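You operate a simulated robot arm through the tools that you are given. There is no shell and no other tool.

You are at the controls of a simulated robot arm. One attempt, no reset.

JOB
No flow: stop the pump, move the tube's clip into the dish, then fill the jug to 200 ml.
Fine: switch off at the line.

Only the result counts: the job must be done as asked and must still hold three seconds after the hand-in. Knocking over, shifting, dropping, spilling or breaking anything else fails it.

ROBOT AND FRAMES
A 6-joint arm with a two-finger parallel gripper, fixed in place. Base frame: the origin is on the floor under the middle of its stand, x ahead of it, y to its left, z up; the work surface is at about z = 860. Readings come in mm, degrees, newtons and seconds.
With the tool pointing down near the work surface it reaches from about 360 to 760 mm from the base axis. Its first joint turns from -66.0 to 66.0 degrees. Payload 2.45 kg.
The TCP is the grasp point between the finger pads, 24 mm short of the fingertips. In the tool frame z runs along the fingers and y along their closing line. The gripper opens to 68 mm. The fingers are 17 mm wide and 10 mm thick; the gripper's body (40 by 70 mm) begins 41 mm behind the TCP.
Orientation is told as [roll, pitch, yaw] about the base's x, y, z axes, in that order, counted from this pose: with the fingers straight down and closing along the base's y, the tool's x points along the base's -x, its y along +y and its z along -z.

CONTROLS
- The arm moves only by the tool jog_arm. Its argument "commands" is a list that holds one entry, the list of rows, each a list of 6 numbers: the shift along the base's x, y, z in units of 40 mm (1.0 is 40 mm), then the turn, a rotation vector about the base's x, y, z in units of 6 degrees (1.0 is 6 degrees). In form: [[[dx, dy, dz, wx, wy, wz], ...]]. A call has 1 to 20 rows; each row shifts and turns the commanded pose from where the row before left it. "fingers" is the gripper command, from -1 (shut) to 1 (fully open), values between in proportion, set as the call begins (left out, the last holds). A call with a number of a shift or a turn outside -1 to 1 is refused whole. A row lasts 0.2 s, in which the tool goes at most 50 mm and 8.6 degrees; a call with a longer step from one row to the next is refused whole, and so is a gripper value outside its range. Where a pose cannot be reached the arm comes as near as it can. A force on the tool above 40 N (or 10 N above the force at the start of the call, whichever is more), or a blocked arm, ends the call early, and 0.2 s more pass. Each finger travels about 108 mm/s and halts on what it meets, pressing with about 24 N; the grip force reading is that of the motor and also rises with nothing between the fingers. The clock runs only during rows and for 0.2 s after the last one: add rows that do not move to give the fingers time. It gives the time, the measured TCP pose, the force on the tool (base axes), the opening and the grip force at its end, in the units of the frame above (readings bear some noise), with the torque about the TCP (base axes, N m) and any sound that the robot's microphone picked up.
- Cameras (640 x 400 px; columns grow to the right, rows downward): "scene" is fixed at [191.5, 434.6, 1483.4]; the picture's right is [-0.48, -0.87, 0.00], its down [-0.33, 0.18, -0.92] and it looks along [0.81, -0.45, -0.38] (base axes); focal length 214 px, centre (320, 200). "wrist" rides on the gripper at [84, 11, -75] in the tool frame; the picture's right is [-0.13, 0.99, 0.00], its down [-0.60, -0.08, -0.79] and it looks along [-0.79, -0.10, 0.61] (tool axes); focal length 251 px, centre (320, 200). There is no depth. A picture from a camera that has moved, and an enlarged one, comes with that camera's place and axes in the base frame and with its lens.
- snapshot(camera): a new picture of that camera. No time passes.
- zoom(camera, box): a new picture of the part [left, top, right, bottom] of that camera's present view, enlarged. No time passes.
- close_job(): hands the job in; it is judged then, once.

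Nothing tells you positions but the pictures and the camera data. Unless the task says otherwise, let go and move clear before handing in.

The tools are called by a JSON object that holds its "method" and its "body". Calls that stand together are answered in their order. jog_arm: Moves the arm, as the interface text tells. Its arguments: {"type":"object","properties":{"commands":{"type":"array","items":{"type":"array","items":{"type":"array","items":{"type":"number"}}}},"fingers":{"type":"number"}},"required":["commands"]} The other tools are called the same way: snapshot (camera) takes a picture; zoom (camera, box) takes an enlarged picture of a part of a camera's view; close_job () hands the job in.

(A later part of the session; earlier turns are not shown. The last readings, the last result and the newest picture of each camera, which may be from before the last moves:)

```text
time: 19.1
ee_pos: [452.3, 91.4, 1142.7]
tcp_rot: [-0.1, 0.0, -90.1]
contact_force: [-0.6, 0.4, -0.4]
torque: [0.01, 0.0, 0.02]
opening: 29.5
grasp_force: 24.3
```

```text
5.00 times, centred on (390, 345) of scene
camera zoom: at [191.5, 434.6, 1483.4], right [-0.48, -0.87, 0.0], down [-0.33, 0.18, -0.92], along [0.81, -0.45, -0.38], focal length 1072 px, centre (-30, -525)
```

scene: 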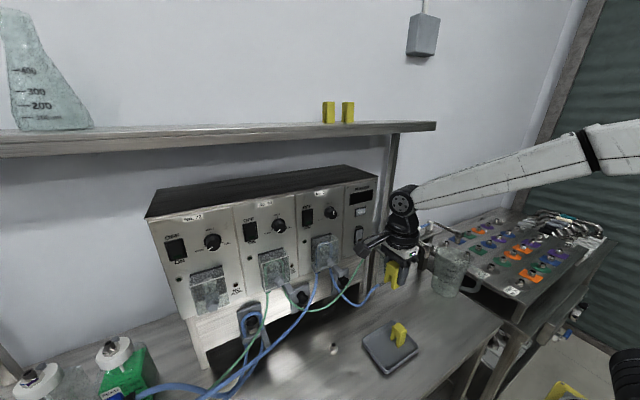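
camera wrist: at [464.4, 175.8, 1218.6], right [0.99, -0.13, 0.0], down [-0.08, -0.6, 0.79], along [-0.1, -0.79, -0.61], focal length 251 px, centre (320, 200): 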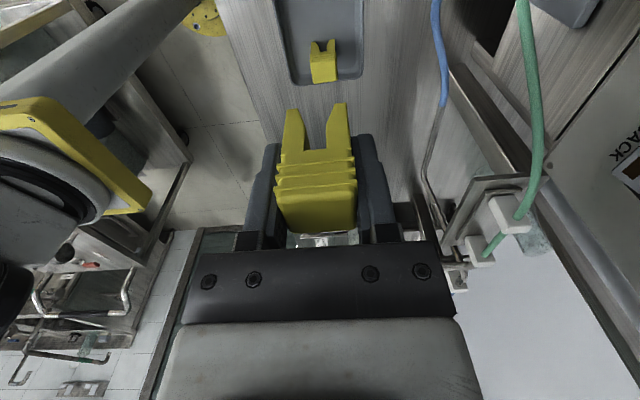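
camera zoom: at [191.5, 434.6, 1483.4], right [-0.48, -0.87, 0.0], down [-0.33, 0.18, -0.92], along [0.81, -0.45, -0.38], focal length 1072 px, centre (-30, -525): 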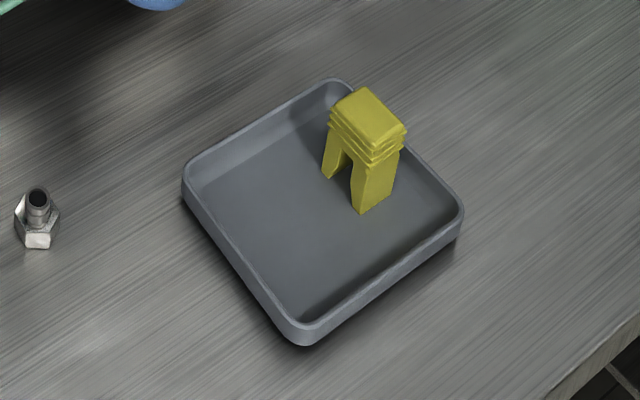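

The clip hangs upright with its legs about 30–36 mm below the TCP. I'll descend over the free half of the dish (453, 85), stopping above the rim to check.

{"method": "jog_arm", "body": {"commands": [[[0.015, -0.16, -0.9, 0, 0, 0], [0, 0, -0.9, 0, 0, 0], [0, 0, -0.9, 0, 0, 0], [0, 0, -0.9, 0, 0, 0], [0, 0, -0.9, 0, 0, 0], [0, 0, -0.7, 0, 0, 0], [0, 0, 0, 0, 0, 0]]]}}

{"method": "snapshot", "body": {"camera": "wrist"}}

{"method": "zoom", "body": {"camera": "scene", "box": [340, 285, 440, 385]}}

```text
time: 20.7
ee_pos: [453.2, 86.9, 935.8]
tcp_rot: [0.0, 0.1, -90.0]
contact_force: [0.2, 0.4, -1.0]
torque: [0.02, -0.02, -0.02]
opening: 29.3
grasp_force: 24.7
```

```text
taken
camera wrist: at [464.7, 171.3, 1010.5], right [0.99, -0.13, 0.0], down [-0.08, -0.61, 0.79], along [-0.1, -0.79, -0.61], focal length 251 px, centre (320, 200)
```

wrist: 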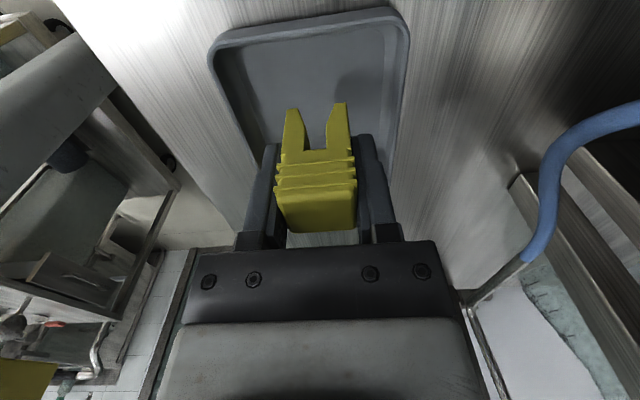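

```text
4.00 times, centred on (390, 335) of scene
camera zoom: at [191.5, 434.6, 1483.4], right [-0.48, -0.87, 0.0], down [-0.33, 0.18, -0.92], along [0.81, -0.45, -0.38], focal length 858 px, centre (40, -340)
```

zoom: 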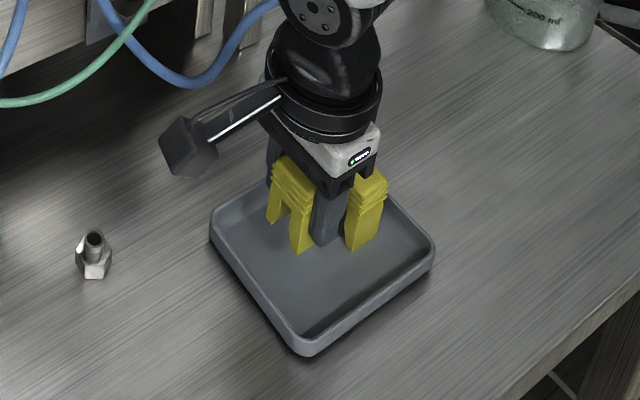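

The clip is over the dish's empty part, clear of the other clip. I'll lower it in small steps until it touches.

{"method": "jog_arm", "body": {"commands": [[[0, 0, -0.25, 0, 0, 0], [0, 0, -0.25, 0, 0, 0], [0, 0, -0.15, 0, 0, 0], [0, 0, 0, 0, 0, 0]]]}}

{"method": "zoom", "body": {"camera": "scene", "box": [360, 305, 430, 365]}}

{"method": "zoom", "body": {"camera": "wrist", "box": [200, 50, 420, 230]}}

```text
time: 21.7
ee_pos: [452.7, 85.1, 909.4]
tcp_rot: [0.0, 0.1, -90.0]
contact_force: [1.0, -1.3, 0.0]
torque: [0.05, 0.01, -0.02]
opening: 29.6
grasp_force: 24.2
```

```text
6.67 times, centred on (395, 335) of scene
camera zoom: at [191.5, 434.6, 1483.4], right [-0.48, -0.87, 0.0], down [-0.33, 0.18, -0.92], along [0.81, -0.45, -0.38], focal length 1430 px, centre (-180, -700)
```

zoom: 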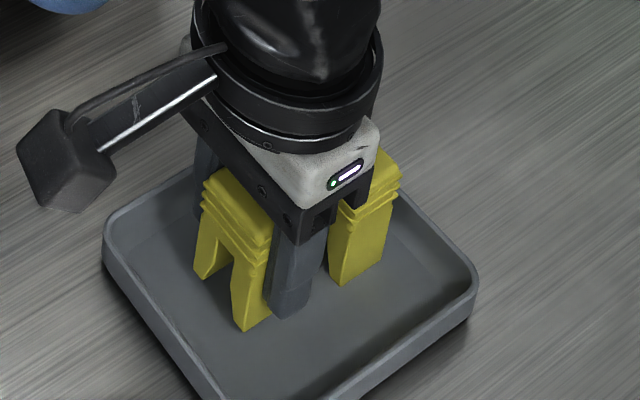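

```text
2.22 times, centred on (310, 140) of wrist
camera zoom: at [464.8, 169.7, 984.7], right [0.99, -0.13, 0.0], down [-0.08, -0.6, 0.79], along [-0.1, -0.79, -0.61], focal length 559 px, centre (342, 333)
```

zoom: 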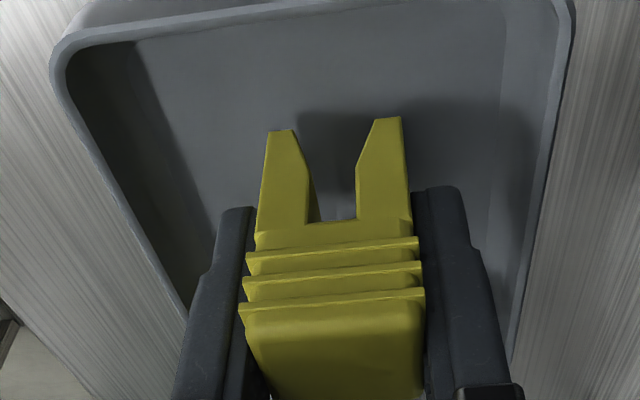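

Still free of contact. I'll go on down in 2 mm steps.

{"method": "jog_arm", "body": {"commands": [[[0, 0, -0.05, 0, 0, 0], [0, 0, -0.05, 0, 0, 0], [0, 0, -0.05, 0, 0, 0]]]}}

{"method": "zoom", "body": {"camera": "scene", "box": [360, 305, 430, 365]}}

{"method": "zoom", "body": {"camera": "wrist", "box": [200, 50, 420, 230]}}

```text
time: 22.5
ee_pos: [453.4, 87.0, 904.2]
tcp_rot: [-0.1, 0.1, -90.0]
contact_force: [0.3, 0.0, -0.3]
torque: [-0.01, -0.01, 0.04]
opening: 29.4
grasp_force: 23.9
```

```text
6.67 times, centred on (395, 335) of scene
camera zoom: at [191.5, 434.6, 1483.4], right [-0.48, -0.87, 0.0], down [-0.33, 0.18, -0.92], along [0.81, -0.45, -0.38], focal length 1430 px, centre (-180, -700)
```

zoom: 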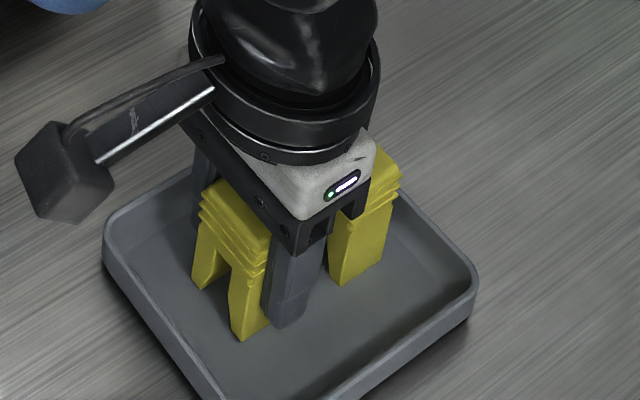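

```text
2.22 times, centred on (310, 140) of wrist
camera zoom: at [464.7, 170.2, 979.0], right [0.99, -0.13, 0.0], down [-0.08, -0.61, 0.79], along [-0.1, -0.79, -0.61], focal length 559 px, centre (342, 333)
```

zoom: 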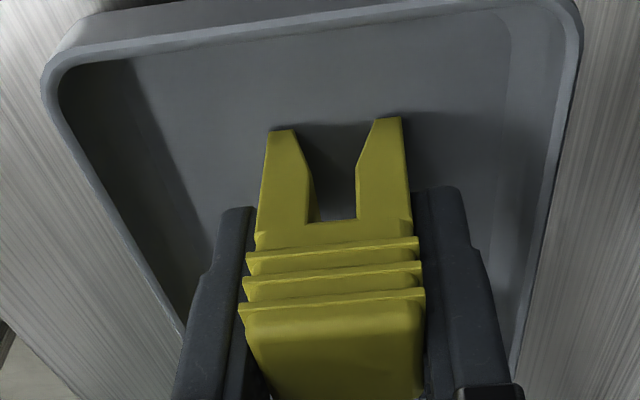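

The shadow is closing up under the legs, but no contact yet. Down a little more.

{"method": "jog_arm", "body": {"commands": [[[0, 0, -0.05, 0, 0, 0], [0, 0, -0.05, 0, 0, 0]]]}}

{"method": "zoom", "body": {"camera": "wrist", "box": [200, 50, 420, 230]}}

```text
time: 23.1
ee_pos: [452.2, 86.7, 900.4]
tcp_rot: [0.0, 0.1, -89.9]
contact_force: [-3.0, -2.5, 21.0]
torque: [-0.05, 0.05, 0.02]
opening: 29.7
grasp_force: 24.3
```

```text
2.22 times, centred on (310, 140) of wrist
camera zoom: at [464.3, 170.5, 975.7], right [0.99, -0.13, 0.0], down [-0.08, -0.61, 0.79], along [-0.1, -0.79, -0.61], focal length 559 px, centre (342, 333)
```

zoom: 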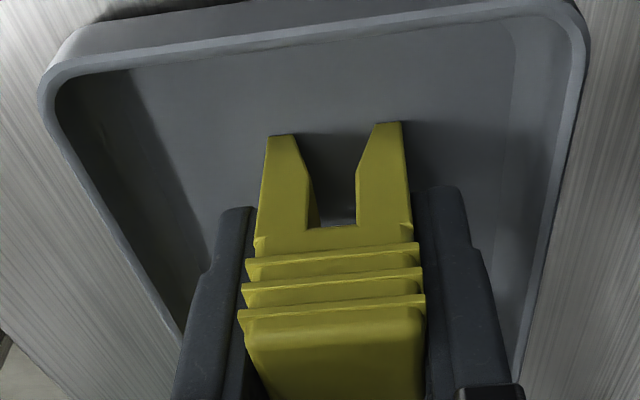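

The clip's feet are on the dish floor (21 N). I'll relieve the load, then open the fingers only partly to stay inside the dish walls.

{"method": "jog_arm", "body": {"commands": [[[0, 0, 0.025, 0, 0, 0], [0, 0, 0, 0, 0, 0]]]}}

{"method": "jog_arm", "body": {"commands": [[[0, 0, 0, 0, 0, 0], [0, 0, 0, 0, 0, 0]]], "fingers": 0.2}}

{"method": "zoom", "body": {"camera": "wrist", "box": [200, 50, 420, 230]}}

{"method": "zoom", "body": {"camera": "scene", "box": [360, 305, 430, 365]}}

```text
time: 23.7
ee_pos: [453.4, 86.3, 899.8]
tcp_rot: [0.0, 0.1, -89.9]
contact_force: [0.6, -0.7, 10.0]
torque: [-0.07, -0.04, -0.01]
opening: 29.4
grasp_force: 24.1
```

```text
time: 24.3
ee_pos: [452.5, 86.6, 899.2]
tcp_rot: [-0.1, 0.1, -90.0]
contact_force: [0.0, -0.1, -0.2]
torque: [0.02, 0.0, 0.01]
opening: 40.8
grasp_force: 0.0
```

```text
2.22 times, centred on (310, 140) of wrist
camera zoom: at [464.0, 170.6, 975.5], right [0.99, -0.13, 0.0], down [-0.08, -0.6, 0.79], along [-0.1, -0.79, -0.61], focal length 559 px, centre (342, 333)
```

zoom: 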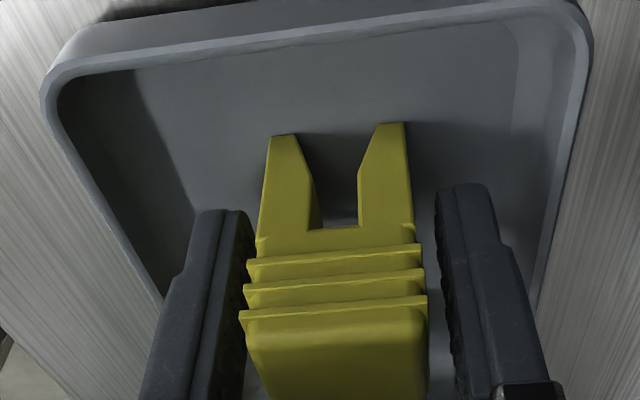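

```text
6.67 times, centred on (395, 335) of scene
camera zoom: at [191.5, 434.6, 1483.4], right [-0.48, -0.87, 0.0], down [-0.33, 0.18, -0.92], along [0.81, -0.45, -0.38], focal length 1430 px, centre (-180, -700)
```

zoom: 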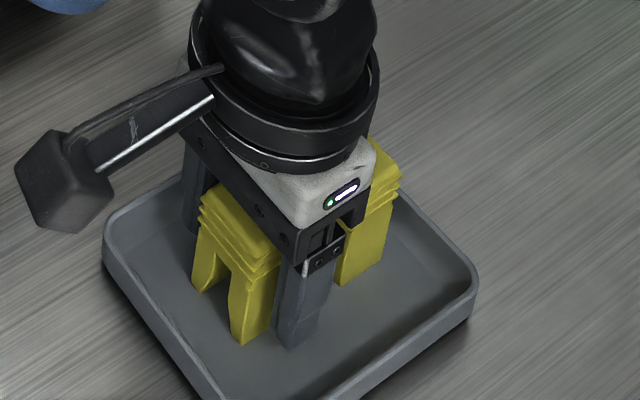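

The clip now stands free in the dish. I'll lift straight out, then turn the tool back toward the pump panel.

{"method": "jog_arm", "body": {"commands": [[[0, 0, 0.2, 0, 0, 0], [0, 0, 0.3, 0, 0, 0], [0, 0, 0.8, 0, 0, 0], [0, 0, 0.8, 0, 0, 0], [0, 0, 0, 0, 0, 0]]]}}

{"method": "zoom", "body": {"camera": "scene", "box": [350, 295, 440, 385]}}

{"method": "snapshot", "body": {"camera": "wrist"}}

```text
time: 25.5
ee_pos: [451.5, 88.2, 985.0]
tcp_rot: [-0.1, 0.1, -90.1]
contact_force: [0.5, 0.1, -0.5]
torque: [0.01, -0.01, -0.02]
opening: 41.0
grasp_force: 0.1
```

```text
4.44 times, centred on (395, 340) of scene
camera zoom: at [191.5, 434.6, 1483.4], right [-0.48, -0.87, 0.0], down [-0.33, 0.18, -0.92], along [0.81, -0.45, -0.38], focal length 953 px, centre (-13, -422)
```

zoom: 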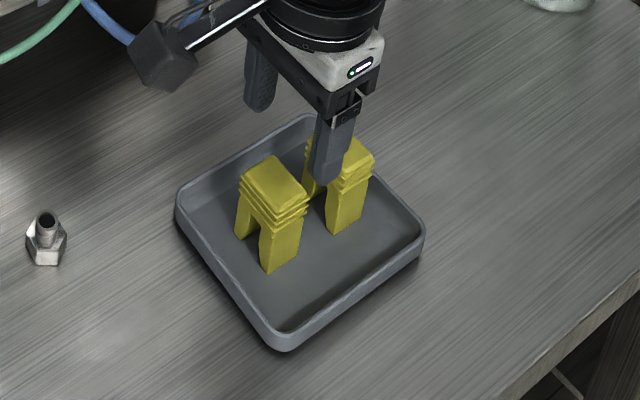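

```text
taken
camera wrist: at [461.6, 170.5, 1059.7], right [0.99, -0.13, 0.0], down [-0.08, -0.6, 0.79], along [-0.1, -0.79, -0.61], focal length 251 px, centre (320, 200)
```

wrist: 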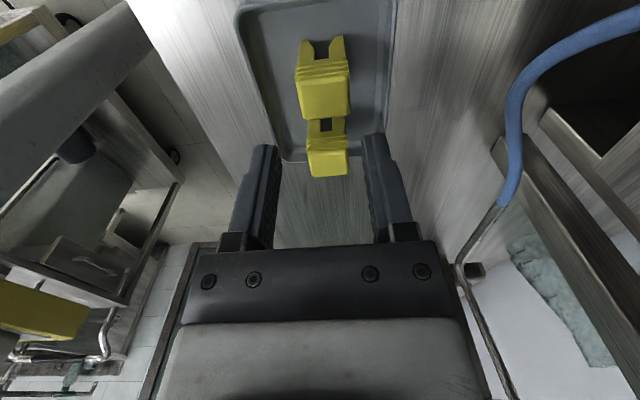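

Both clips stand in the dish and nothing shifted. Before starting the pump I want a look down at nozzle 2 over the jug to be sure it will not spill.

{"method": "jog_arm", "body": {"commands": [[[0.058, -0.4, 0.828, 0, 0, 0], [0.058, -0.4, 0.828, 0, 0, 0], [0.058, -0.4, 0.828, 0, 0, 0], [0.058, -0.4, 0.828, 0, 0, 0], [0.058, -0.4, 0.828, 0, 0, 0], [0.058, -0.4, 0.828, 0, 0, 0], [0.058, -0.4, 0.828, 0, 0, 0], [0.058, -0.4, 0.828, 0, 0, 0], [0, 0, 0, 0, 0, 0]]]}}

{"method": "snapshot", "body": {"camera": "wrist"}}

{"method": "zoom", "body": {"camera": "wrist", "box": [260, 40, 420, 160]}}

{"method": "zoom", "body": {"camera": "scene", "box": [410, 210, 490, 310]}}

```text
time: 27.5
ee_pos: [468.0, -42.0, 1249.9]
tcp_rot: [0.0, 0.1, -90.0]
contact_force: [-0.8, -0.2, 0.0]
torque: [0.0, 0.01, -0.01]
opening: 40.8
grasp_force: 0.0
```

```text
taken
camera wrist: at [480.5, 42.3, 1325.9], right [0.99, -0.13, 0.0], down [-0.08, -0.6, 0.79], along [-0.1, -0.79, -0.61], focal length 251 px, centre (320, 200)
```

wrist: 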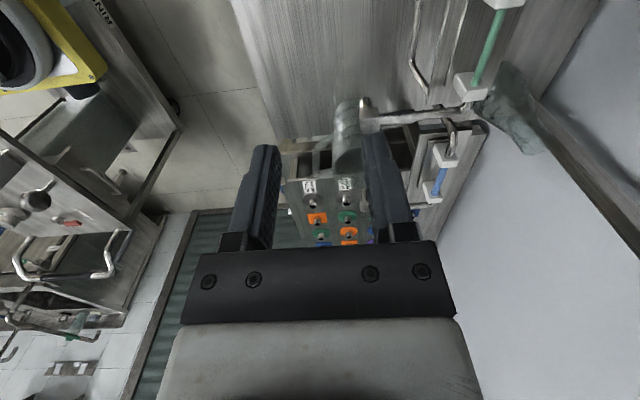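

```text
3.33 times, centred on (340, 100) of wrist
camera zoom: at [480.5, 42.3, 1325.9], right [0.99, -0.13, 0.0], down [-0.08, -0.6, 0.79], along [-0.1, -0.79, -0.61], focal length 838 px, centre (253, 533)
```

zoom: 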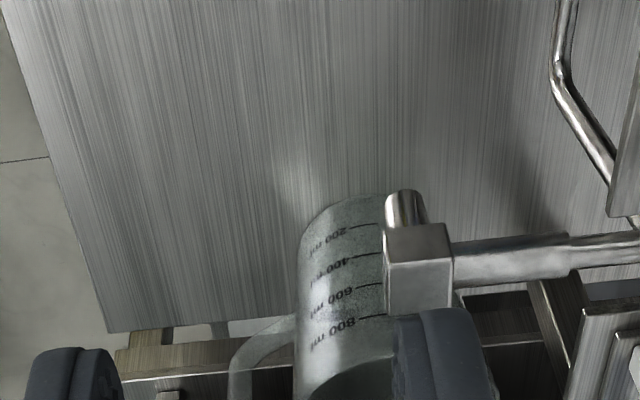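

```text
4.00 times, centred on (450, 260) of scene
camera zoom: at [191.5, 434.6, 1483.4], right [-0.48, -0.87, 0.0], down [-0.33, 0.18, -0.92], along [0.81, -0.45, -0.38], focal length 858 px, centre (-200, -40)
```

zoom: 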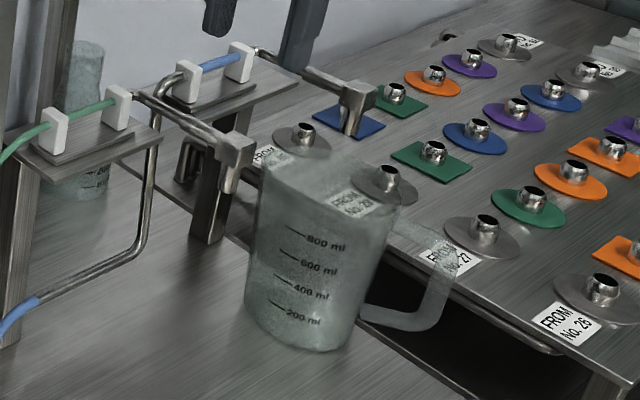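

Nozzle 1 blocks part of the view, so I'll shift further right for a clear look down into the jug.

{"method": "jog_arm", "body": {"commands": [[[0.267, -0.733, 0.083, 0, 0, 0], [0.267, -0.733, 0.083, 0, 0, 0], [0.267, -0.733, 0.083, 0, 0, 0], [0, 0, 0, 0, 0, 0]]]}}

{"method": "snapshot", "body": {"camera": "wrist"}}

{"method": "zoom", "body": {"camera": "wrist", "box": [260, 40, 440, 180]}}

```text
time: 28.5
ee_pos: [503.4, -129.4, 1259.6]
tcp_rot: [-0.1, 0.1, -90.0]
contact_force: [0.7, 0.2, -0.3]
torque: [-0.03, 0.0, 0.01]
opening: 40.8
grasp_force: 0.1
```

```text
taken
camera wrist: at [515.4, -45.4, 1335.3], right [0.99, -0.13, 0.0], down [-0.08, -0.6, 0.79], along [-0.1, -0.79, -0.61], focal length 251 px, centre (320, 200)
```

wrist: 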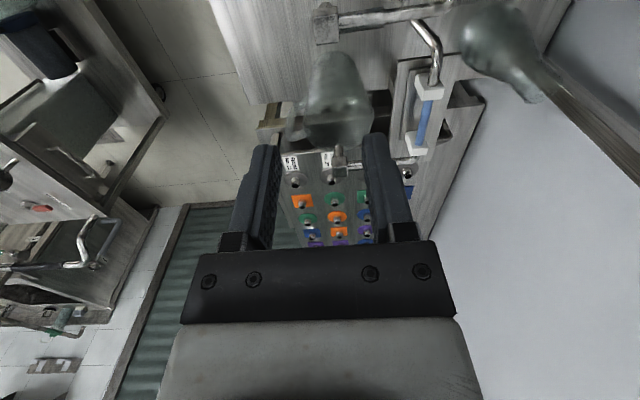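

```text
2.86 times, centred on (350, 110) of wrist
camera zoom: at [515.4, -45.4, 1335.3], right [0.99, -0.13, 0.0], down [-0.08, -0.6, 0.79], along [-0.1, -0.79, -0.61], focal length 718 px, centre (234, 457)
```

zoom: 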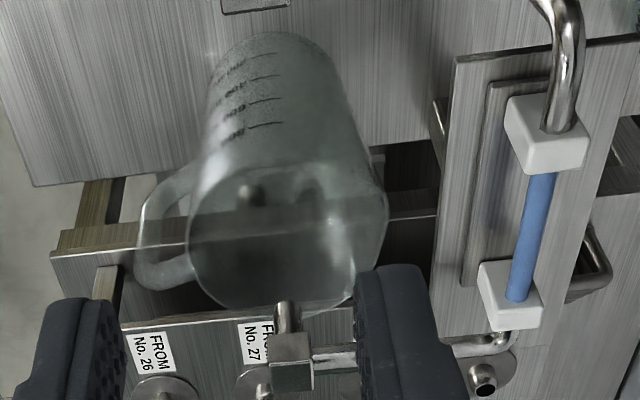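

Nozzle 2's tip at about (511, -278, 1067) is centred over the jug's mouth, rim near z≈1010, so there's no spill risk. I'll return to the pump switch, straightening the tool on the way.

{"method": "jog_arm", "body": {"commands": [[[0.028, 0.598, 0, 0, 0, 1.0], [0.028, 0.598, 0, 0, 0, 1.0], [0.028, 0.598, 0, 0, 0, 1.0], [0.028, 0.598, 0, 0, 0, 1.0], [0.028, 0.598, 0, 0, 0, 1.0], [0.028, 0.598, 0, 0, 0, 1.0], [0.028, 0.598, 0, 0, 0, 1.0], [0.028, 0.598, 0, 0, 0, 1.0], [0.028, 0.598, 0, 0, 0, 1.0], [0.028, 0.598, 0, 0, 0, 1.0], [0.028, 0.598, 0, 0, 0, 1.0], [0.028, 0.598, 0, 0, 0, 1.0], [0.028, 0.598, 0, 0, 0, 1.0], [0.028, 0.598, 0, 0, 0, 1.0], [0.028, 0.598, 0, 0, 0, 1.0], [0, 0, 0, 0, 0, 0]]], "fingers": -1}}

{"method": "jog_arm", "body": {"commands": [[[0, 0, 0, 0, -0.9375, 0], [0, 0, 0, 0, -0.9375, 0], [0, 0, 0, 0, -0.9375, 0], [0, 0, 0, 0, -0.9375, 0], [0, 0, 0, 0, -0.9375, 0], [0, 0, 0, 0, -0.9375, 0], [0, 0, 0, 0, -0.9375, 0], [0, 0, 0, 0, -0.9375, 0], [0, 0, 0, 0, 0, 0], [0, 0, 0, 0, 0, 0]]]}}

{"method": "snapshot", "body": {"camera": "wrist"}}

{"method": "snapshot", "body": {"camera": "scene"}}

```text
time: 31.9
ee_pos: [520.0, 230.7, 1259.2]
tcp_rot: [-0.1, 0.1, 0.1]
contact_force: [0.3, -0.3, 0.1]
torque: [0.02, 0.01, -0.04]
opening: 0.0
grasp_force: 24.1
```

```text
time: 34.1
ee_pos: [520.4, 230.0, 1259.6]
tcp_rot: [-0.1, -44.8, 0.0]
contact_force: [-0.6, -0.2, 0.1]
torque: [-0.01, -0.03, -0.05]
opening: 0.1
grasp_force: 23.7
```

```text
taken
camera wrist: at [407.9, 239.9, 1253.1], right [0.09, 0.99, 0.09], down [-0.13, -0.08, 0.99], along [0.99, -0.1, 0.12], focal length 251 px, centre (320, 200)
```

wrist: 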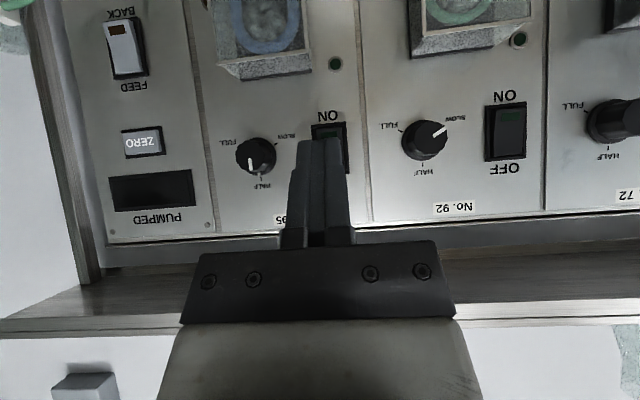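

```text
taken
```

scene: 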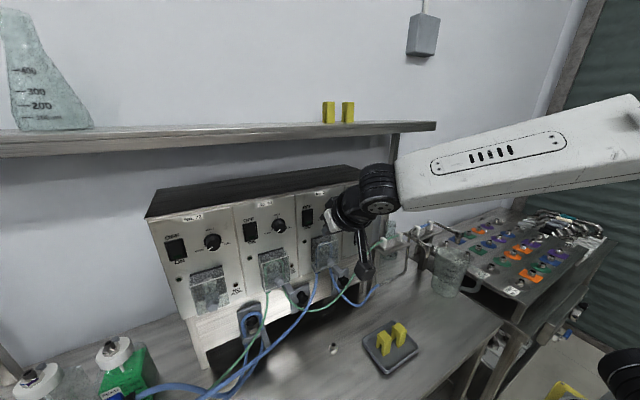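

The arm is back before switch 95, and the wrist camera can also see the display. I'll line up with the ON (lower) end.

{"method": "jog_arm", "body": {"commands": [[[0.65, 0, -0.245, 0, 0, 0], [0.65, 0, -0.245, 0, 0, 0], [0.375, 0, 0, 0, 0, 0], [0, 0, 0, 0, 0, 0], [0, 0, 0, 0, 0, 0]]]}}

{"method": "snapshot", "body": {"camera": "wrist"}}

{"method": "zoom", "body": {"camera": "wrist", "box": [220, 0, 420, 200]}}

{"method": "zoom", "body": {"camera": "scene", "box": [425, 240, 475, 305]}}

```text
time: 35.3
ee_pos: [585.3, 229.5, 1238.1]
tcp_rot: [-0.1, -44.9, 0.0]
contact_force: [0.5, 0.5, -0.2]
torque: [-0.02, -0.01, -0.01]
opening: 0.1
grasp_force: 23.2
```

```text
taken
camera wrist: at [473.4, 240.5, 1232.8], right [0.09, 0.99, 0.09], down [-0.13, -0.08, 0.99], along [0.99, -0.1, 0.12], focal length 251 px, centre (320, 200)
```

wrist: 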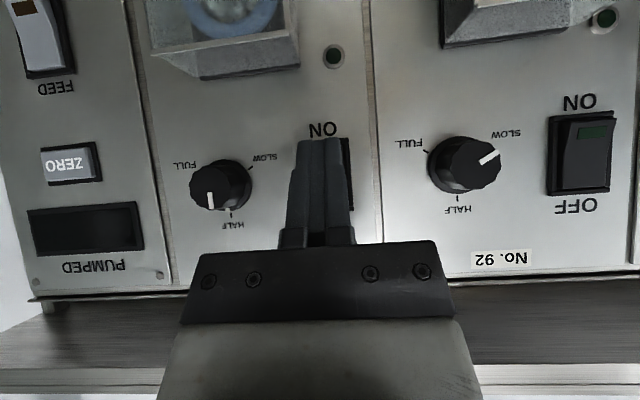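

```text
2.00 times, centred on (320, 100) of wrist
camera zoom: at [473.4, 240.5, 1232.8], right [0.09, 0.99, 0.09], down [-0.13, -0.08, 0.99], along [0.99, -0.1, 0.12], focal length 503 px, centre (320, 400)
```

zoom: 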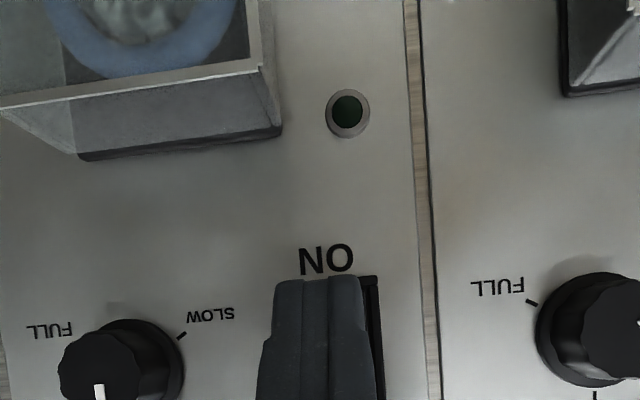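

```text
6.15 times, centred on (450, 272) of scene
camera zoom: at [191.5, 434.6, 1483.4], right [-0.48, -0.87, 0.0], down [-0.33, 0.18, -0.92], along [0.81, -0.45, -0.38], focal length 1320 px, centre (-480, -246)
```

zoom: 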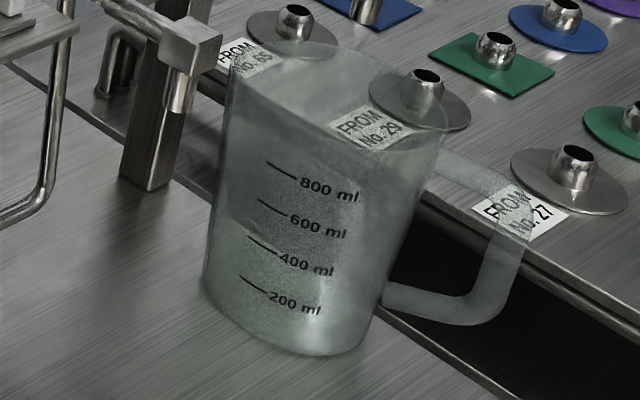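

The finger block is lined up with the ON end, and the jug shows clear marks and is empty. I'll press ON, retreat at once and rise to be ready at the OFF end.

{"method": "jog_arm", "body": {"commands": [[[0.15, 0.01, 0.035, 0, 0, 0], [0.11, 0, 0, 0, 0, 0], [0.08, 0, 0, 0, 0, 0], [-0.35, 0, 0, 0, 0, 0], [0, 0, 0.57, 0, 0, 0]]]}}

{"method": "snapshot", "body": {"camera": "wrist"}}

{"method": "zoom", "body": {"camera": "scene", "box": [425, 240, 475, 305]}}

```text
time: 36.5
ee_pos: [587.4, 230.2, 1263.0]
tcp_rot: [-0.2, -44.8, 0.0]
contact_force: [0.0, -0.6, 0.8]
torque: [-0.04, -0.02, -0.03]
opening: 0.0
grasp_force: 24.1
heard: click
```

```text
taken
camera wrist: at [474.7, 240.6, 1257.7], right [0.09, 0.99, 0.09], down [-0.13, -0.08, 0.99], along [0.99, -0.1, 0.12], focal length 251 px, centre (320, 200)
```

wrist: 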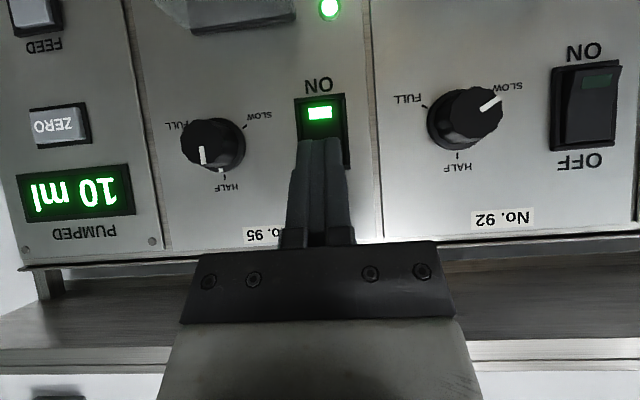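

```text
6.15 times, centred on (450, 272) of scene
camera zoom: at [191.5, 434.6, 1483.4], right [-0.48, -0.87, 0.0], down [-0.33, 0.18, -0.92], along [0.81, -0.45, -0.38], focal length 1320 px, centre (-480, -246)
```

zoom: 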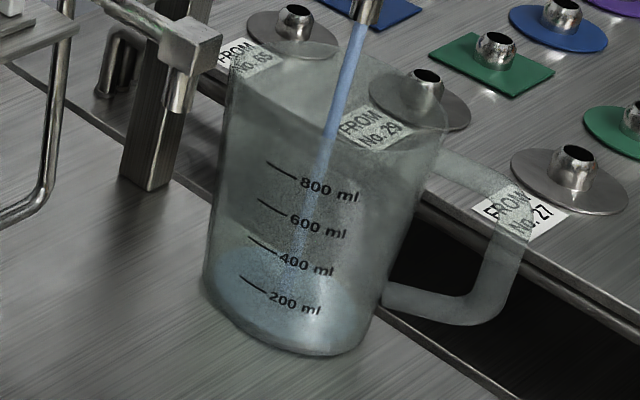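

Pump 95 runs, the green lamp is on, the display reads 10 ml and a blue stream is falling into the jug. I'm now ready at the OFF end and will wait to measure the flow rate.

{"method": "jog_arm", "body": {"commands": [[[0, 0, 0, 0, 0, 0], [0, 0, 0, 0, 0, 0], [0, 0, 0, 0, 0, 0], [0, 0, 0, 0, 0, 0]]]}}

{"method": "zoom", "body": {"camera": "wrist", "box": [0, 80, 200, 280]}}

{"method": "zoom", "body": {"camera": "scene", "box": [425, 240, 475, 305]}}

```text
time: 37.5
ee_pos: [587.3, 229.2, 1262.9]
tcp_rot: [-0.1, -44.9, 0.1]
contact_force: [0.0, -0.2, 0.6]
torque: [0.01, 0.01, 0.02]
opening: 0.0
grasp_force: 23.3
```

```text
2.00 times, centred on (100, 180) of wrist
camera zoom: at [474.8, 240.6, 1257.5], right [0.09, 0.99, 0.09], down [-0.13, -0.08, 0.99], along [0.99, -0.1, 0.12], focal length 503 px, centre (760, 240)
```

zoom: 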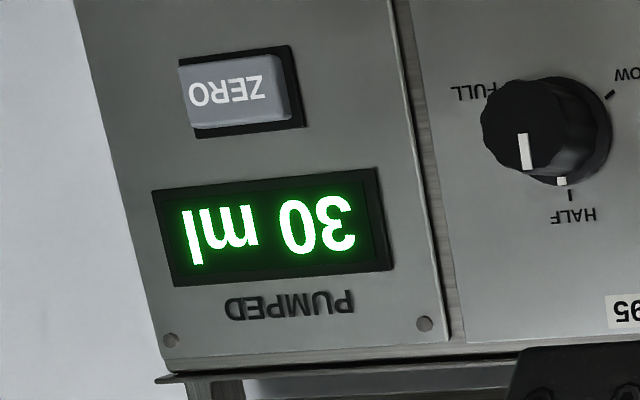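

```text
6.15 times, centred on (450, 272) of scene
camera zoom: at [191.5, 434.6, 1483.4], right [-0.48, -0.87, 0.0], down [-0.33, 0.18, -0.92], along [0.81, -0.45, -0.38], focal length 1320 px, centre (-480, -246)
```

zoom: 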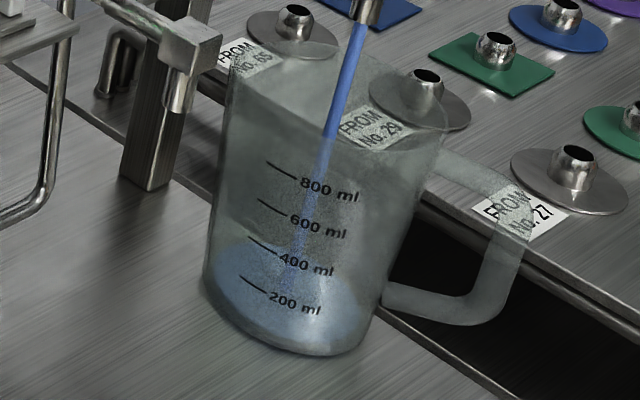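

The display went from 10 to 30 ml in one second, so about 20 ml/s, and it appears to count in tens. I'll keep sampling to pin down the rate and its offset.

{"method": "jog_arm", "body": {"commands": [[[0, 0, 0, 0, 0, 0], [0, 0, 0, 0, 0, 0], [0, 0, 0, 0, 0, 0], [0, 0, 0, 0, 0, 0], [0, 0, 0, 0, 0, 0]]]}}

{"method": "zoom", "body": {"camera": "wrist", "box": [0, 80, 200, 280]}}

{"method": "zoom", "body": {"camera": "scene", "box": [430, 265, 465, 305]}}

```text
time: 38.7
ee_pos: [587.2, 229.4, 1262.3]
tcp_rot: [-0.1, -44.8, 0.0]
contact_force: [0.5, -0.3, -0.6]
torque: [0.03, 0.01, -0.01]
opening: 0.3
grasp_force: 23.1
```

```text
2.00 times, centred on (100, 180) of wrist
camera zoom: at [474.8, 240.6, 1257.5], right [0.09, 0.99, 0.09], down [-0.13, -0.08, 0.99], along [0.99, -0.1, 0.12], focal length 503 px, centre (760, 240)
```

zoom: 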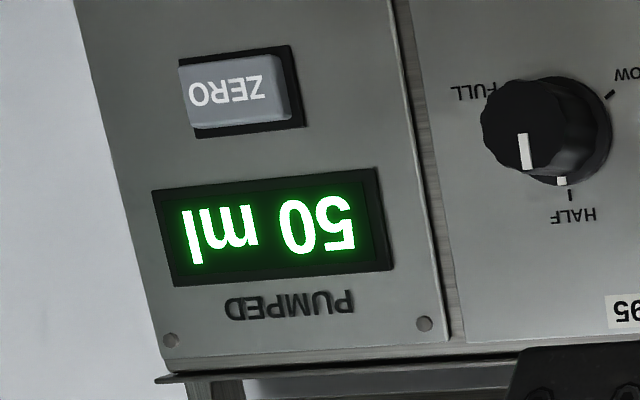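

```text
10.00 times, centred on (448, 285) of scene
camera zoom: at [191.5, 434.6, 1483.4], right [-0.48, -0.87, 0.0], down [-0.33, 0.18, -0.92], along [0.81, -0.45, -0.38], focal length 2145 px, centre (-955, -650)
```

zoom: 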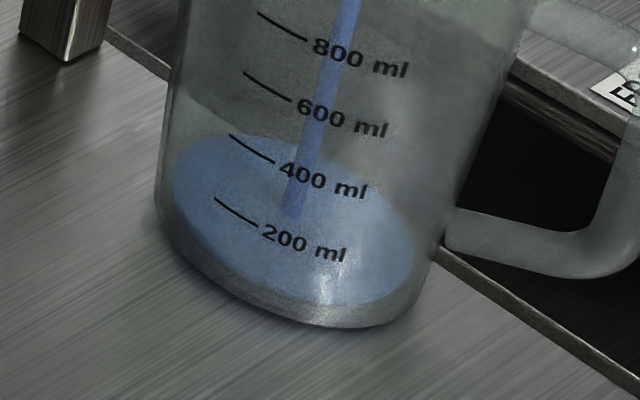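

Display 50 ml at t=38.7; the blue surface is visible in the jug well below the 200 line. I'll sample at shorter intervals.

{"method": "jog_arm", "body": {"commands": [[[0, 0, 0, 0, 0, 0]]]}}

{"method": "zoom", "body": {"camera": "wrist", "box": [0, 130, 100, 230]}}

{"method": "jog_arm", "body": {"commands": [[[0, 0, 0, 0, 0, 0]]]}}

{"method": "zoom", "body": {"camera": "wrist", "box": [0, 130, 100, 230]}}

{"method": "jog_arm", "body": {"commands": [[[0, 0, 0, 0, 0, 0]]]}}

{"method": "zoom", "body": {"camera": "wrist", "box": [0, 130, 100, 230]}}

{"method": "zoom", "body": {"camera": "scene", "box": [430, 265, 465, 305]}}

```text
time: 39.1
ee_pos: [587.4, 231.0, 1263.4]
tcp_rot: [-0.1, -44.9, 0.0]
contact_force: [0.3, 0.6, -0.1]
torque: [0.01, -0.02, -0.02]
opening: 0.0
grasp_force: 23.3
```

```text
4.00 times, centred on (50, 180) of wrist
camera zoom: at [474.8, 240.6, 1257.5], right [0.09, 0.99, 0.09], down [-0.13, -0.08, 0.99], along [0.99, -0.1, 0.12], focal length 1006 px, centre (1400, 280)
```

zoom: 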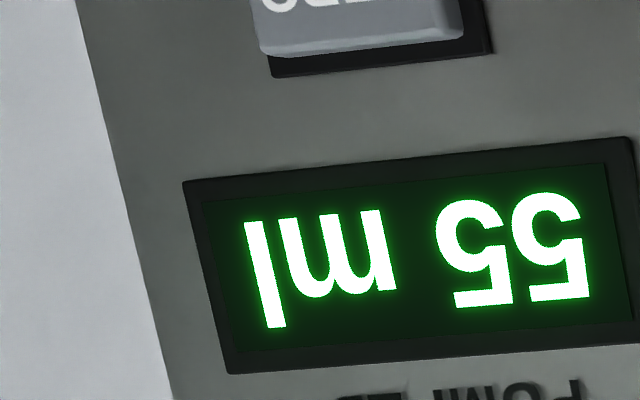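

```text
time: 39.5
ee_pos: [587.7, 229.5, 1262.9]
tcp_rot: [-0.1, -44.9, 0.0]
contact_force: [0.2, 0.0, -0.5]
torque: [-0.02, -0.02, 0.0]
opening: 0.0
grasp_force: 24.5
```

```text
4.00 times, centred on (50, 180) of wrist
camera zoom: at [474.8, 240.6, 1257.5], right [0.09, 0.99, 0.09], down [-0.13, -0.08, 0.99], along [0.99, -0.1, 0.12], focal length 1006 px, centre (1400, 280)
```

zoom: 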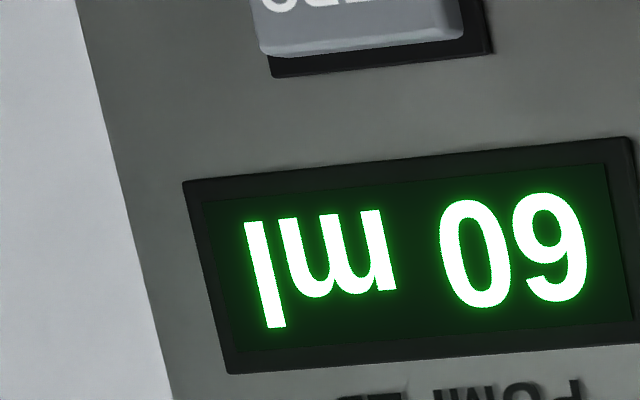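

```text
time: 39.9
ee_pos: [586.3, 229.9, 1263.1]
tcp_rot: [-0.1, -44.9, 0.0]
contact_force: [0.2, -0.2, 0.2]
torque: [0.03, 0.02, -0.02]
opening: 0.1
grasp_force: 23.5
```

```text
4.00 times, centred on (50, 180) of wrist
camera zoom: at [474.8, 240.6, 1257.5], right [0.09, 0.99, 0.09], down [-0.13, -0.08, 0.99], along [0.99, -0.1, 0.12], focal length 1006 px, centre (1400, 280)
```

zoom: 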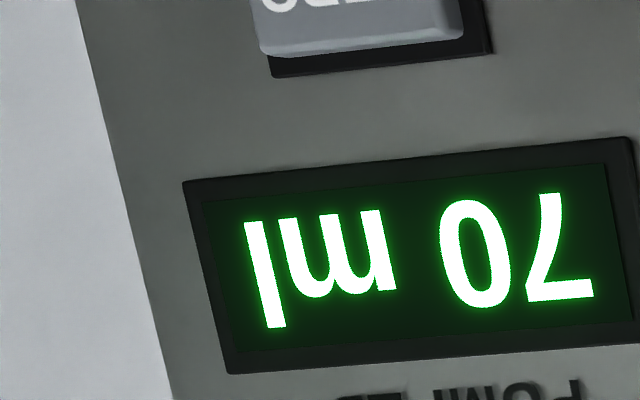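

```text
10.00 times, centred on (448, 285) of scene
camera zoom: at [191.5, 434.6, 1483.4], right [-0.48, -0.87, 0.0], down [-0.33, 0.18, -0.92], along [0.81, -0.45, -0.38], focal length 2145 px, centre (-955, -650)
```

zoom: 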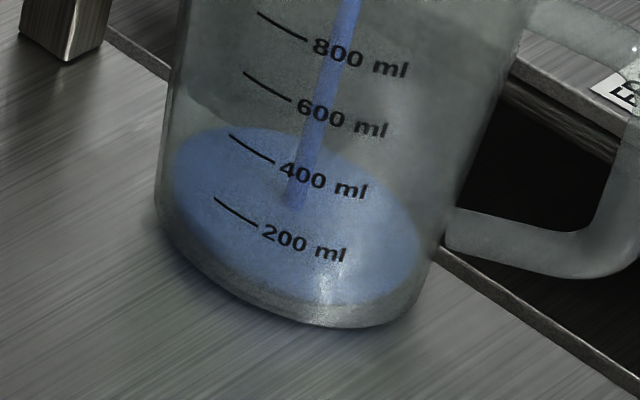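

The display steps in 5 ml and the rate works out near 16.7 ml/s, so 200 ml should come at about t≈47.7. I'll compare the jug's level with its own line as it rises.

{"method": "zoom", "body": {"camera": "scene", "box": [438, 275, 460, 300]}}

{"method": "jog_arm", "body": {"commands": [[[0, 0, 0, 0, 0, 0], [0, 0, 0, 0, 0, 0], [0, 0, 0, 0, 0, 0], [0, 0, 0, 0, 0, 0], [0, 0, 0, 0, 0, 0], [0, 0, 0, 0, 0, 0], [0, 0, 0, 0, 0, 0], [0, 0, 0, 0, 0, 0]]]}}

{"method": "zoom", "body": {"camera": "wrist", "box": [0, 130, 100, 230]}}

{"method": "zoom", "body": {"camera": "scene", "box": [438, 275, 460, 300]}}

{"method": "zoom", "body": {"camera": "scene", "box": [430, 265, 465, 305]}}

```text
16.00 times, centred on (449, 288) of scene
camera zoom: at [191.5, 434.6, 1483.4], right [-0.48, -0.87, 0.0], down [-0.33, 0.18, -0.92], along [0.81, -0.45, -0.38], focal length 3432 px, centre (-1744, -1200)
```

zoom: 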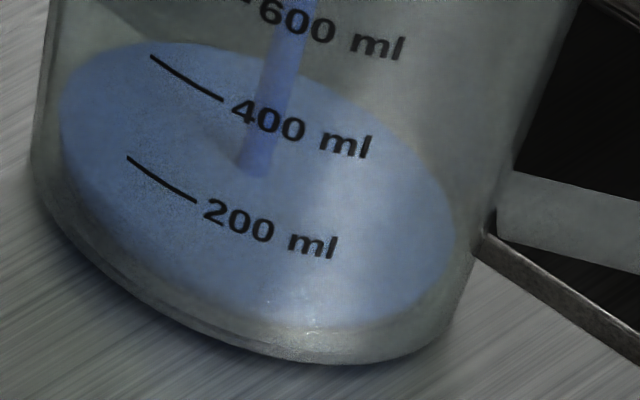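

```text
time: 41.7
ee_pos: [586.4, 229.7, 1263.6]
tcp_rot: [-0.2, -44.9, -0.1]
contact_force: [-0.3, 0.6, 0.3]
torque: [0.01, -0.05, -0.03]
opening: 0.1
grasp_force: 23.6
```

```text
4.00 times, centred on (50, 180) of wrist
camera zoom: at [474.8, 240.6, 1257.5], right [0.09, 0.99, 0.09], down [-0.13, -0.08, 0.99], along [0.99, -0.1, 0.12], focal length 1006 px, centre (1400, 280)
```

zoom: 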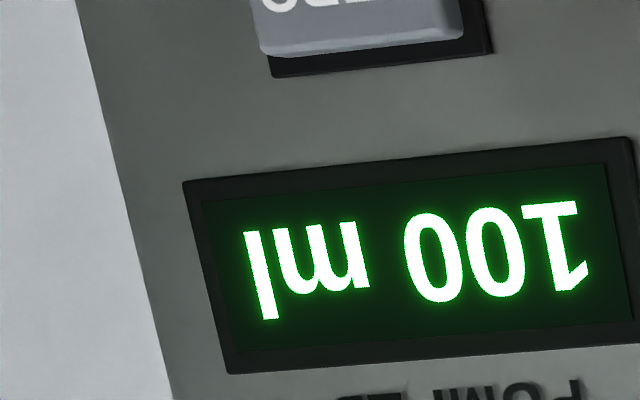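

```text
16.00 times, centred on (449, 288) of scene
camera zoom: at [191.5, 434.6, 1483.4], right [-0.48, -0.87, 0.0], down [-0.33, 0.18, -0.92], along [0.81, -0.45, -0.38], focal length 3432 px, centre (-1744, -1200)
```

zoom: 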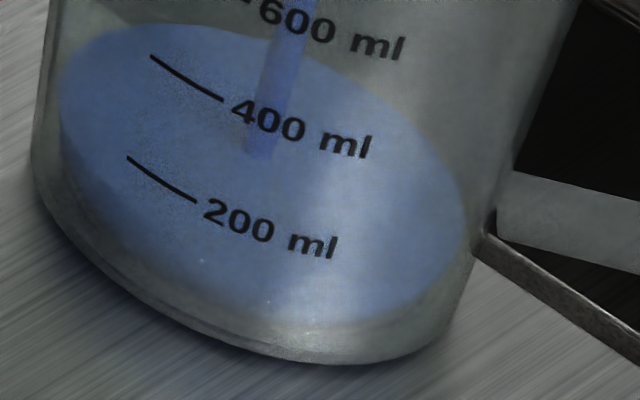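

```text
10.00 times, centred on (448, 285) of scene
camera zoom: at [191.5, 434.6, 1483.4], right [-0.48, -0.87, 0.0], down [-0.33, 0.18, -0.92], along [0.81, -0.45, -0.38], focal length 2145 px, centre (-955, -650)
```

zoom: 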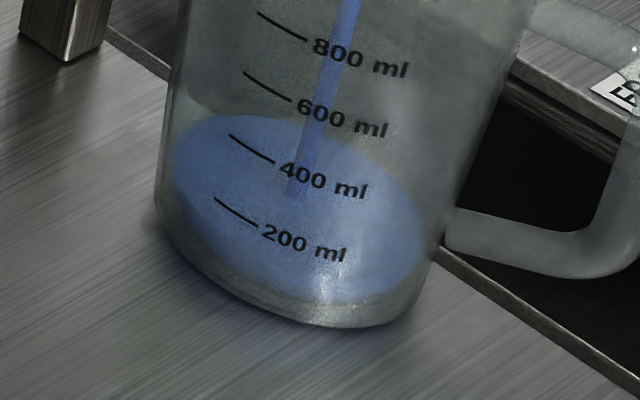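

Display 100 ml at t=41.7, and the geometry of the surface agrees with the jug's line scale. I'll edge to just short of the OFF end and keep timing.

{"method": "jog_arm", "body": {"commands": [[[0.15, 0, 0, 0, 0, 0], [0, 0, 0, 0, 0, 0], [0, 0, 0, 0, 0, 0], [0, 0, 0, 0, 0, 0], [0, 0, 0, 0, 0, 0], [0, 0, 0, 0, 0, 0], [0, 0, 0, 0, 0, 0], [0, 0, 0, 0, 0, 0], [0, 0, 0, 0, 0, 0], [0, 0, 0, 0, 0, 0], [0, 0, 0, 0, 0, 0], [0, 0, 0, 0, 0, 0]]]}}

{"method": "snapshot", "body": {"camera": "wrist"}}

{"method": "zoom", "body": {"camera": "wrist", "box": [0, 130, 100, 230]}}

{"method": "zoom", "body": {"camera": "scene", "box": [438, 275, 460, 300]}}

```text
time: 44.3
ee_pos: [591.5, 230.1, 1263.7]
tcp_rot: [-0.1, -44.8, 0.0]
contact_force: [0.1, 0.3, 0.5]
torque: [0.0, 0.0, -0.03]
opening: 0.0
grasp_force: 23.1
```

```text
taken
camera wrist: at [480.2, 241.0, 1257.4], right [0.09, 0.99, 0.09], down [-0.13, -0.08, 0.99], along [0.99, -0.1, 0.12], focal length 251 px, centre (320, 200)
```

wrist: 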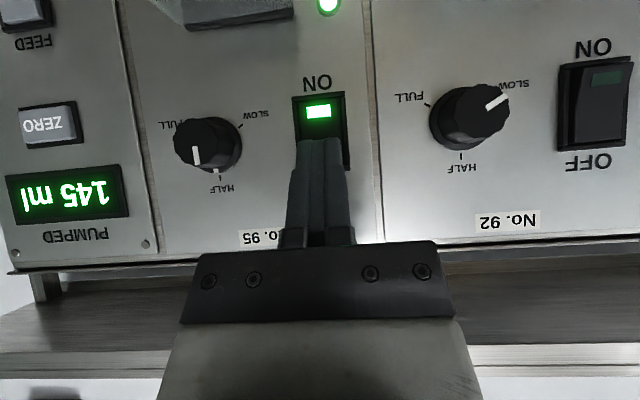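

```text
4.00 times, centred on (50, 180) of wrist
camera zoom: at [480.2, 241.0, 1257.4], right [0.09, 0.99, 0.09], down [-0.13, -0.08, 0.99], along [0.99, -0.1, 0.12], focal length 1006 px, centre (1400, 280)
```

zoom: 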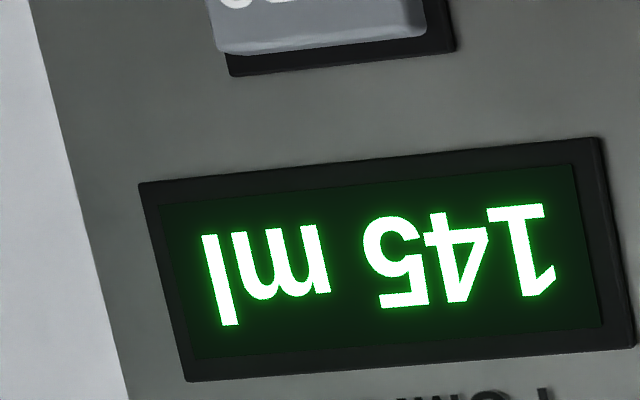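

```text
16.00 times, centred on (449, 288) of scene
camera zoom: at [191.5, 434.6, 1483.4], right [-0.48, -0.87, 0.0], down [-0.33, 0.18, -0.92], along [0.81, -0.45, -0.38], focal length 3432 px, centre (-1744, -1200)
```

zoom: 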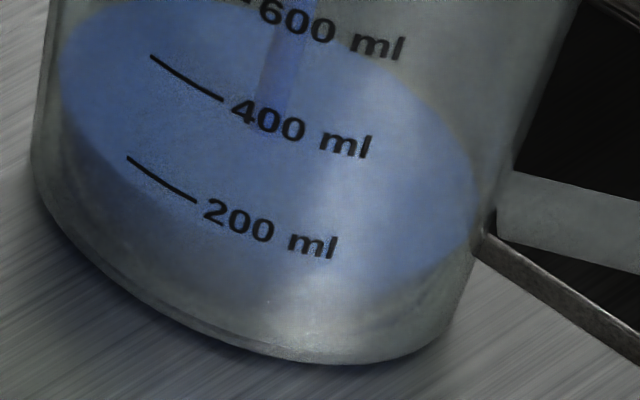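

Display 145 ml at t=44.3, so the rate is about 17 ml/s and 200 ml is due near t≈47.55. I'll take a few closer samples to narrow it down.

{"method": "jog_arm", "body": {"commands": [[[0, 0, 0, 0, 0, 0]]]}}

{"method": "zoom", "body": {"camera": "wrist", "box": [0, 130, 100, 230]}}

{"method": "jog_arm", "body": {"commands": [[[0, 0, 0, 0, 0, 0]]]}}

{"method": "zoom", "body": {"camera": "wrist", "box": [0, 130, 100, 230]}}

{"method": "jog_arm", "body": {"commands": [[[0, 0, 0, 0, 0, 0]]]}}

{"method": "zoom", "body": {"camera": "wrist", "box": [0, 130, 100, 230]}}

{"method": "zoom", "body": {"camera": "scene", "box": [438, 275, 460, 300]}}

```text
time: 44.7
ee_pos: [592.4, 229.1, 1263.5]
tcp_rot: [-0.1, -44.9, 0.1]
contact_force: [-0.3, 0.1, 0.5]
torque: [0.0, 0.02, -0.02]
opening: 0.1
grasp_force: 23.8
```

```text
4.00 times, centred on (50, 180) of wrist
camera zoom: at [480.2, 241.0, 1257.4], right [0.09, 0.99, 0.09], down [-0.13, -0.08, 0.99], along [0.99, -0.1, 0.12], focal length 1006 px, centre (1400, 280)
```

zoom: 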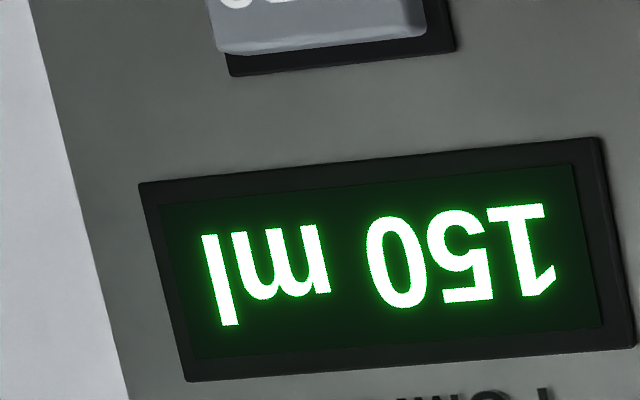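

```text
time: 45.1
ee_pos: [592.8, 229.7, 1264.3]
tcp_rot: [-0.1, -44.9, 0.0]
contact_force: [-0.3, 0.4, -0.5]
torque: [-0.02, 0.05, 0.01]
opening: 0.0
grasp_force: 23.9
```

```text
4.00 times, centred on (50, 180) of wrist
camera zoom: at [480.2, 241.0, 1257.4], right [0.09, 0.99, 0.09], down [-0.13, -0.08, 0.99], along [0.99, -0.1, 0.12], focal length 1006 px, centre (1400, 280)
```

zoom: 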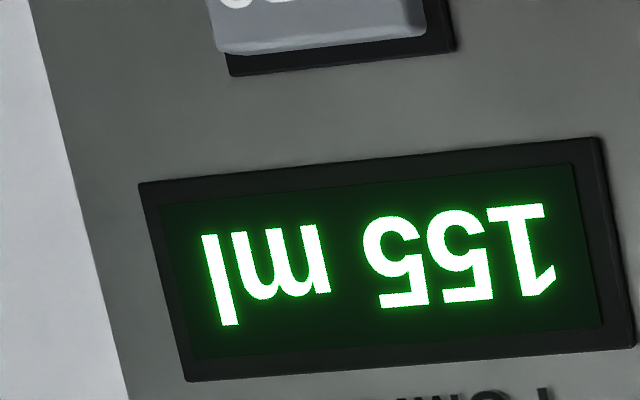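

```text
time: 45.5
ee_pos: [591.9, 230.1, 1262.6]
tcp_rot: [-0.1, -44.9, 0.1]
contact_force: [-0.2, -0.7, 0.0]
torque: [-0.01, 0.03, 0.0]
opening: 0.1
grasp_force: 23.5
```

```text
4.00 times, centred on (50, 180) of wrist
camera zoom: at [480.2, 241.0, 1257.4], right [0.09, 0.99, 0.09], down [-0.13, -0.08, 0.99], along [0.99, -0.1, 0.12], focal length 1006 px, centre (1400, 280)
```

zoom: 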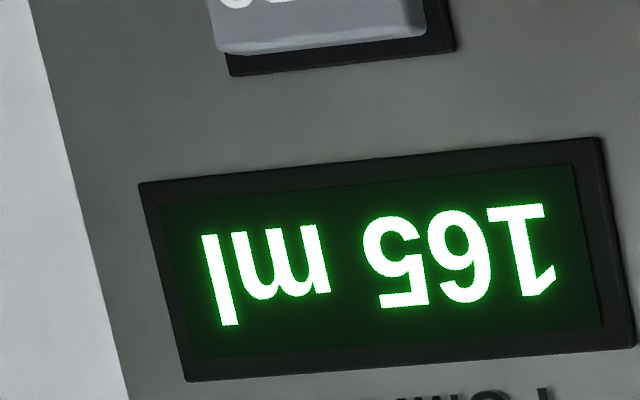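

```text
16.00 times, centred on (449, 288) of scene
camera zoom: at [191.5, 434.6, 1483.4], right [-0.48, -0.87, 0.0], down [-0.33, 0.18, -0.92], along [0.81, -0.45, -0.38], focal length 3432 px, centre (-1744, -1200)
```

zoom: 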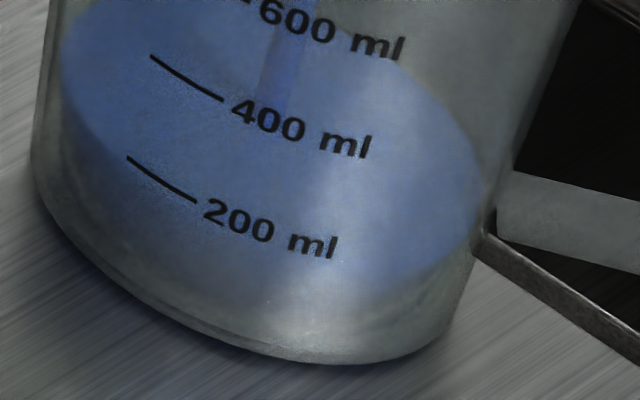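

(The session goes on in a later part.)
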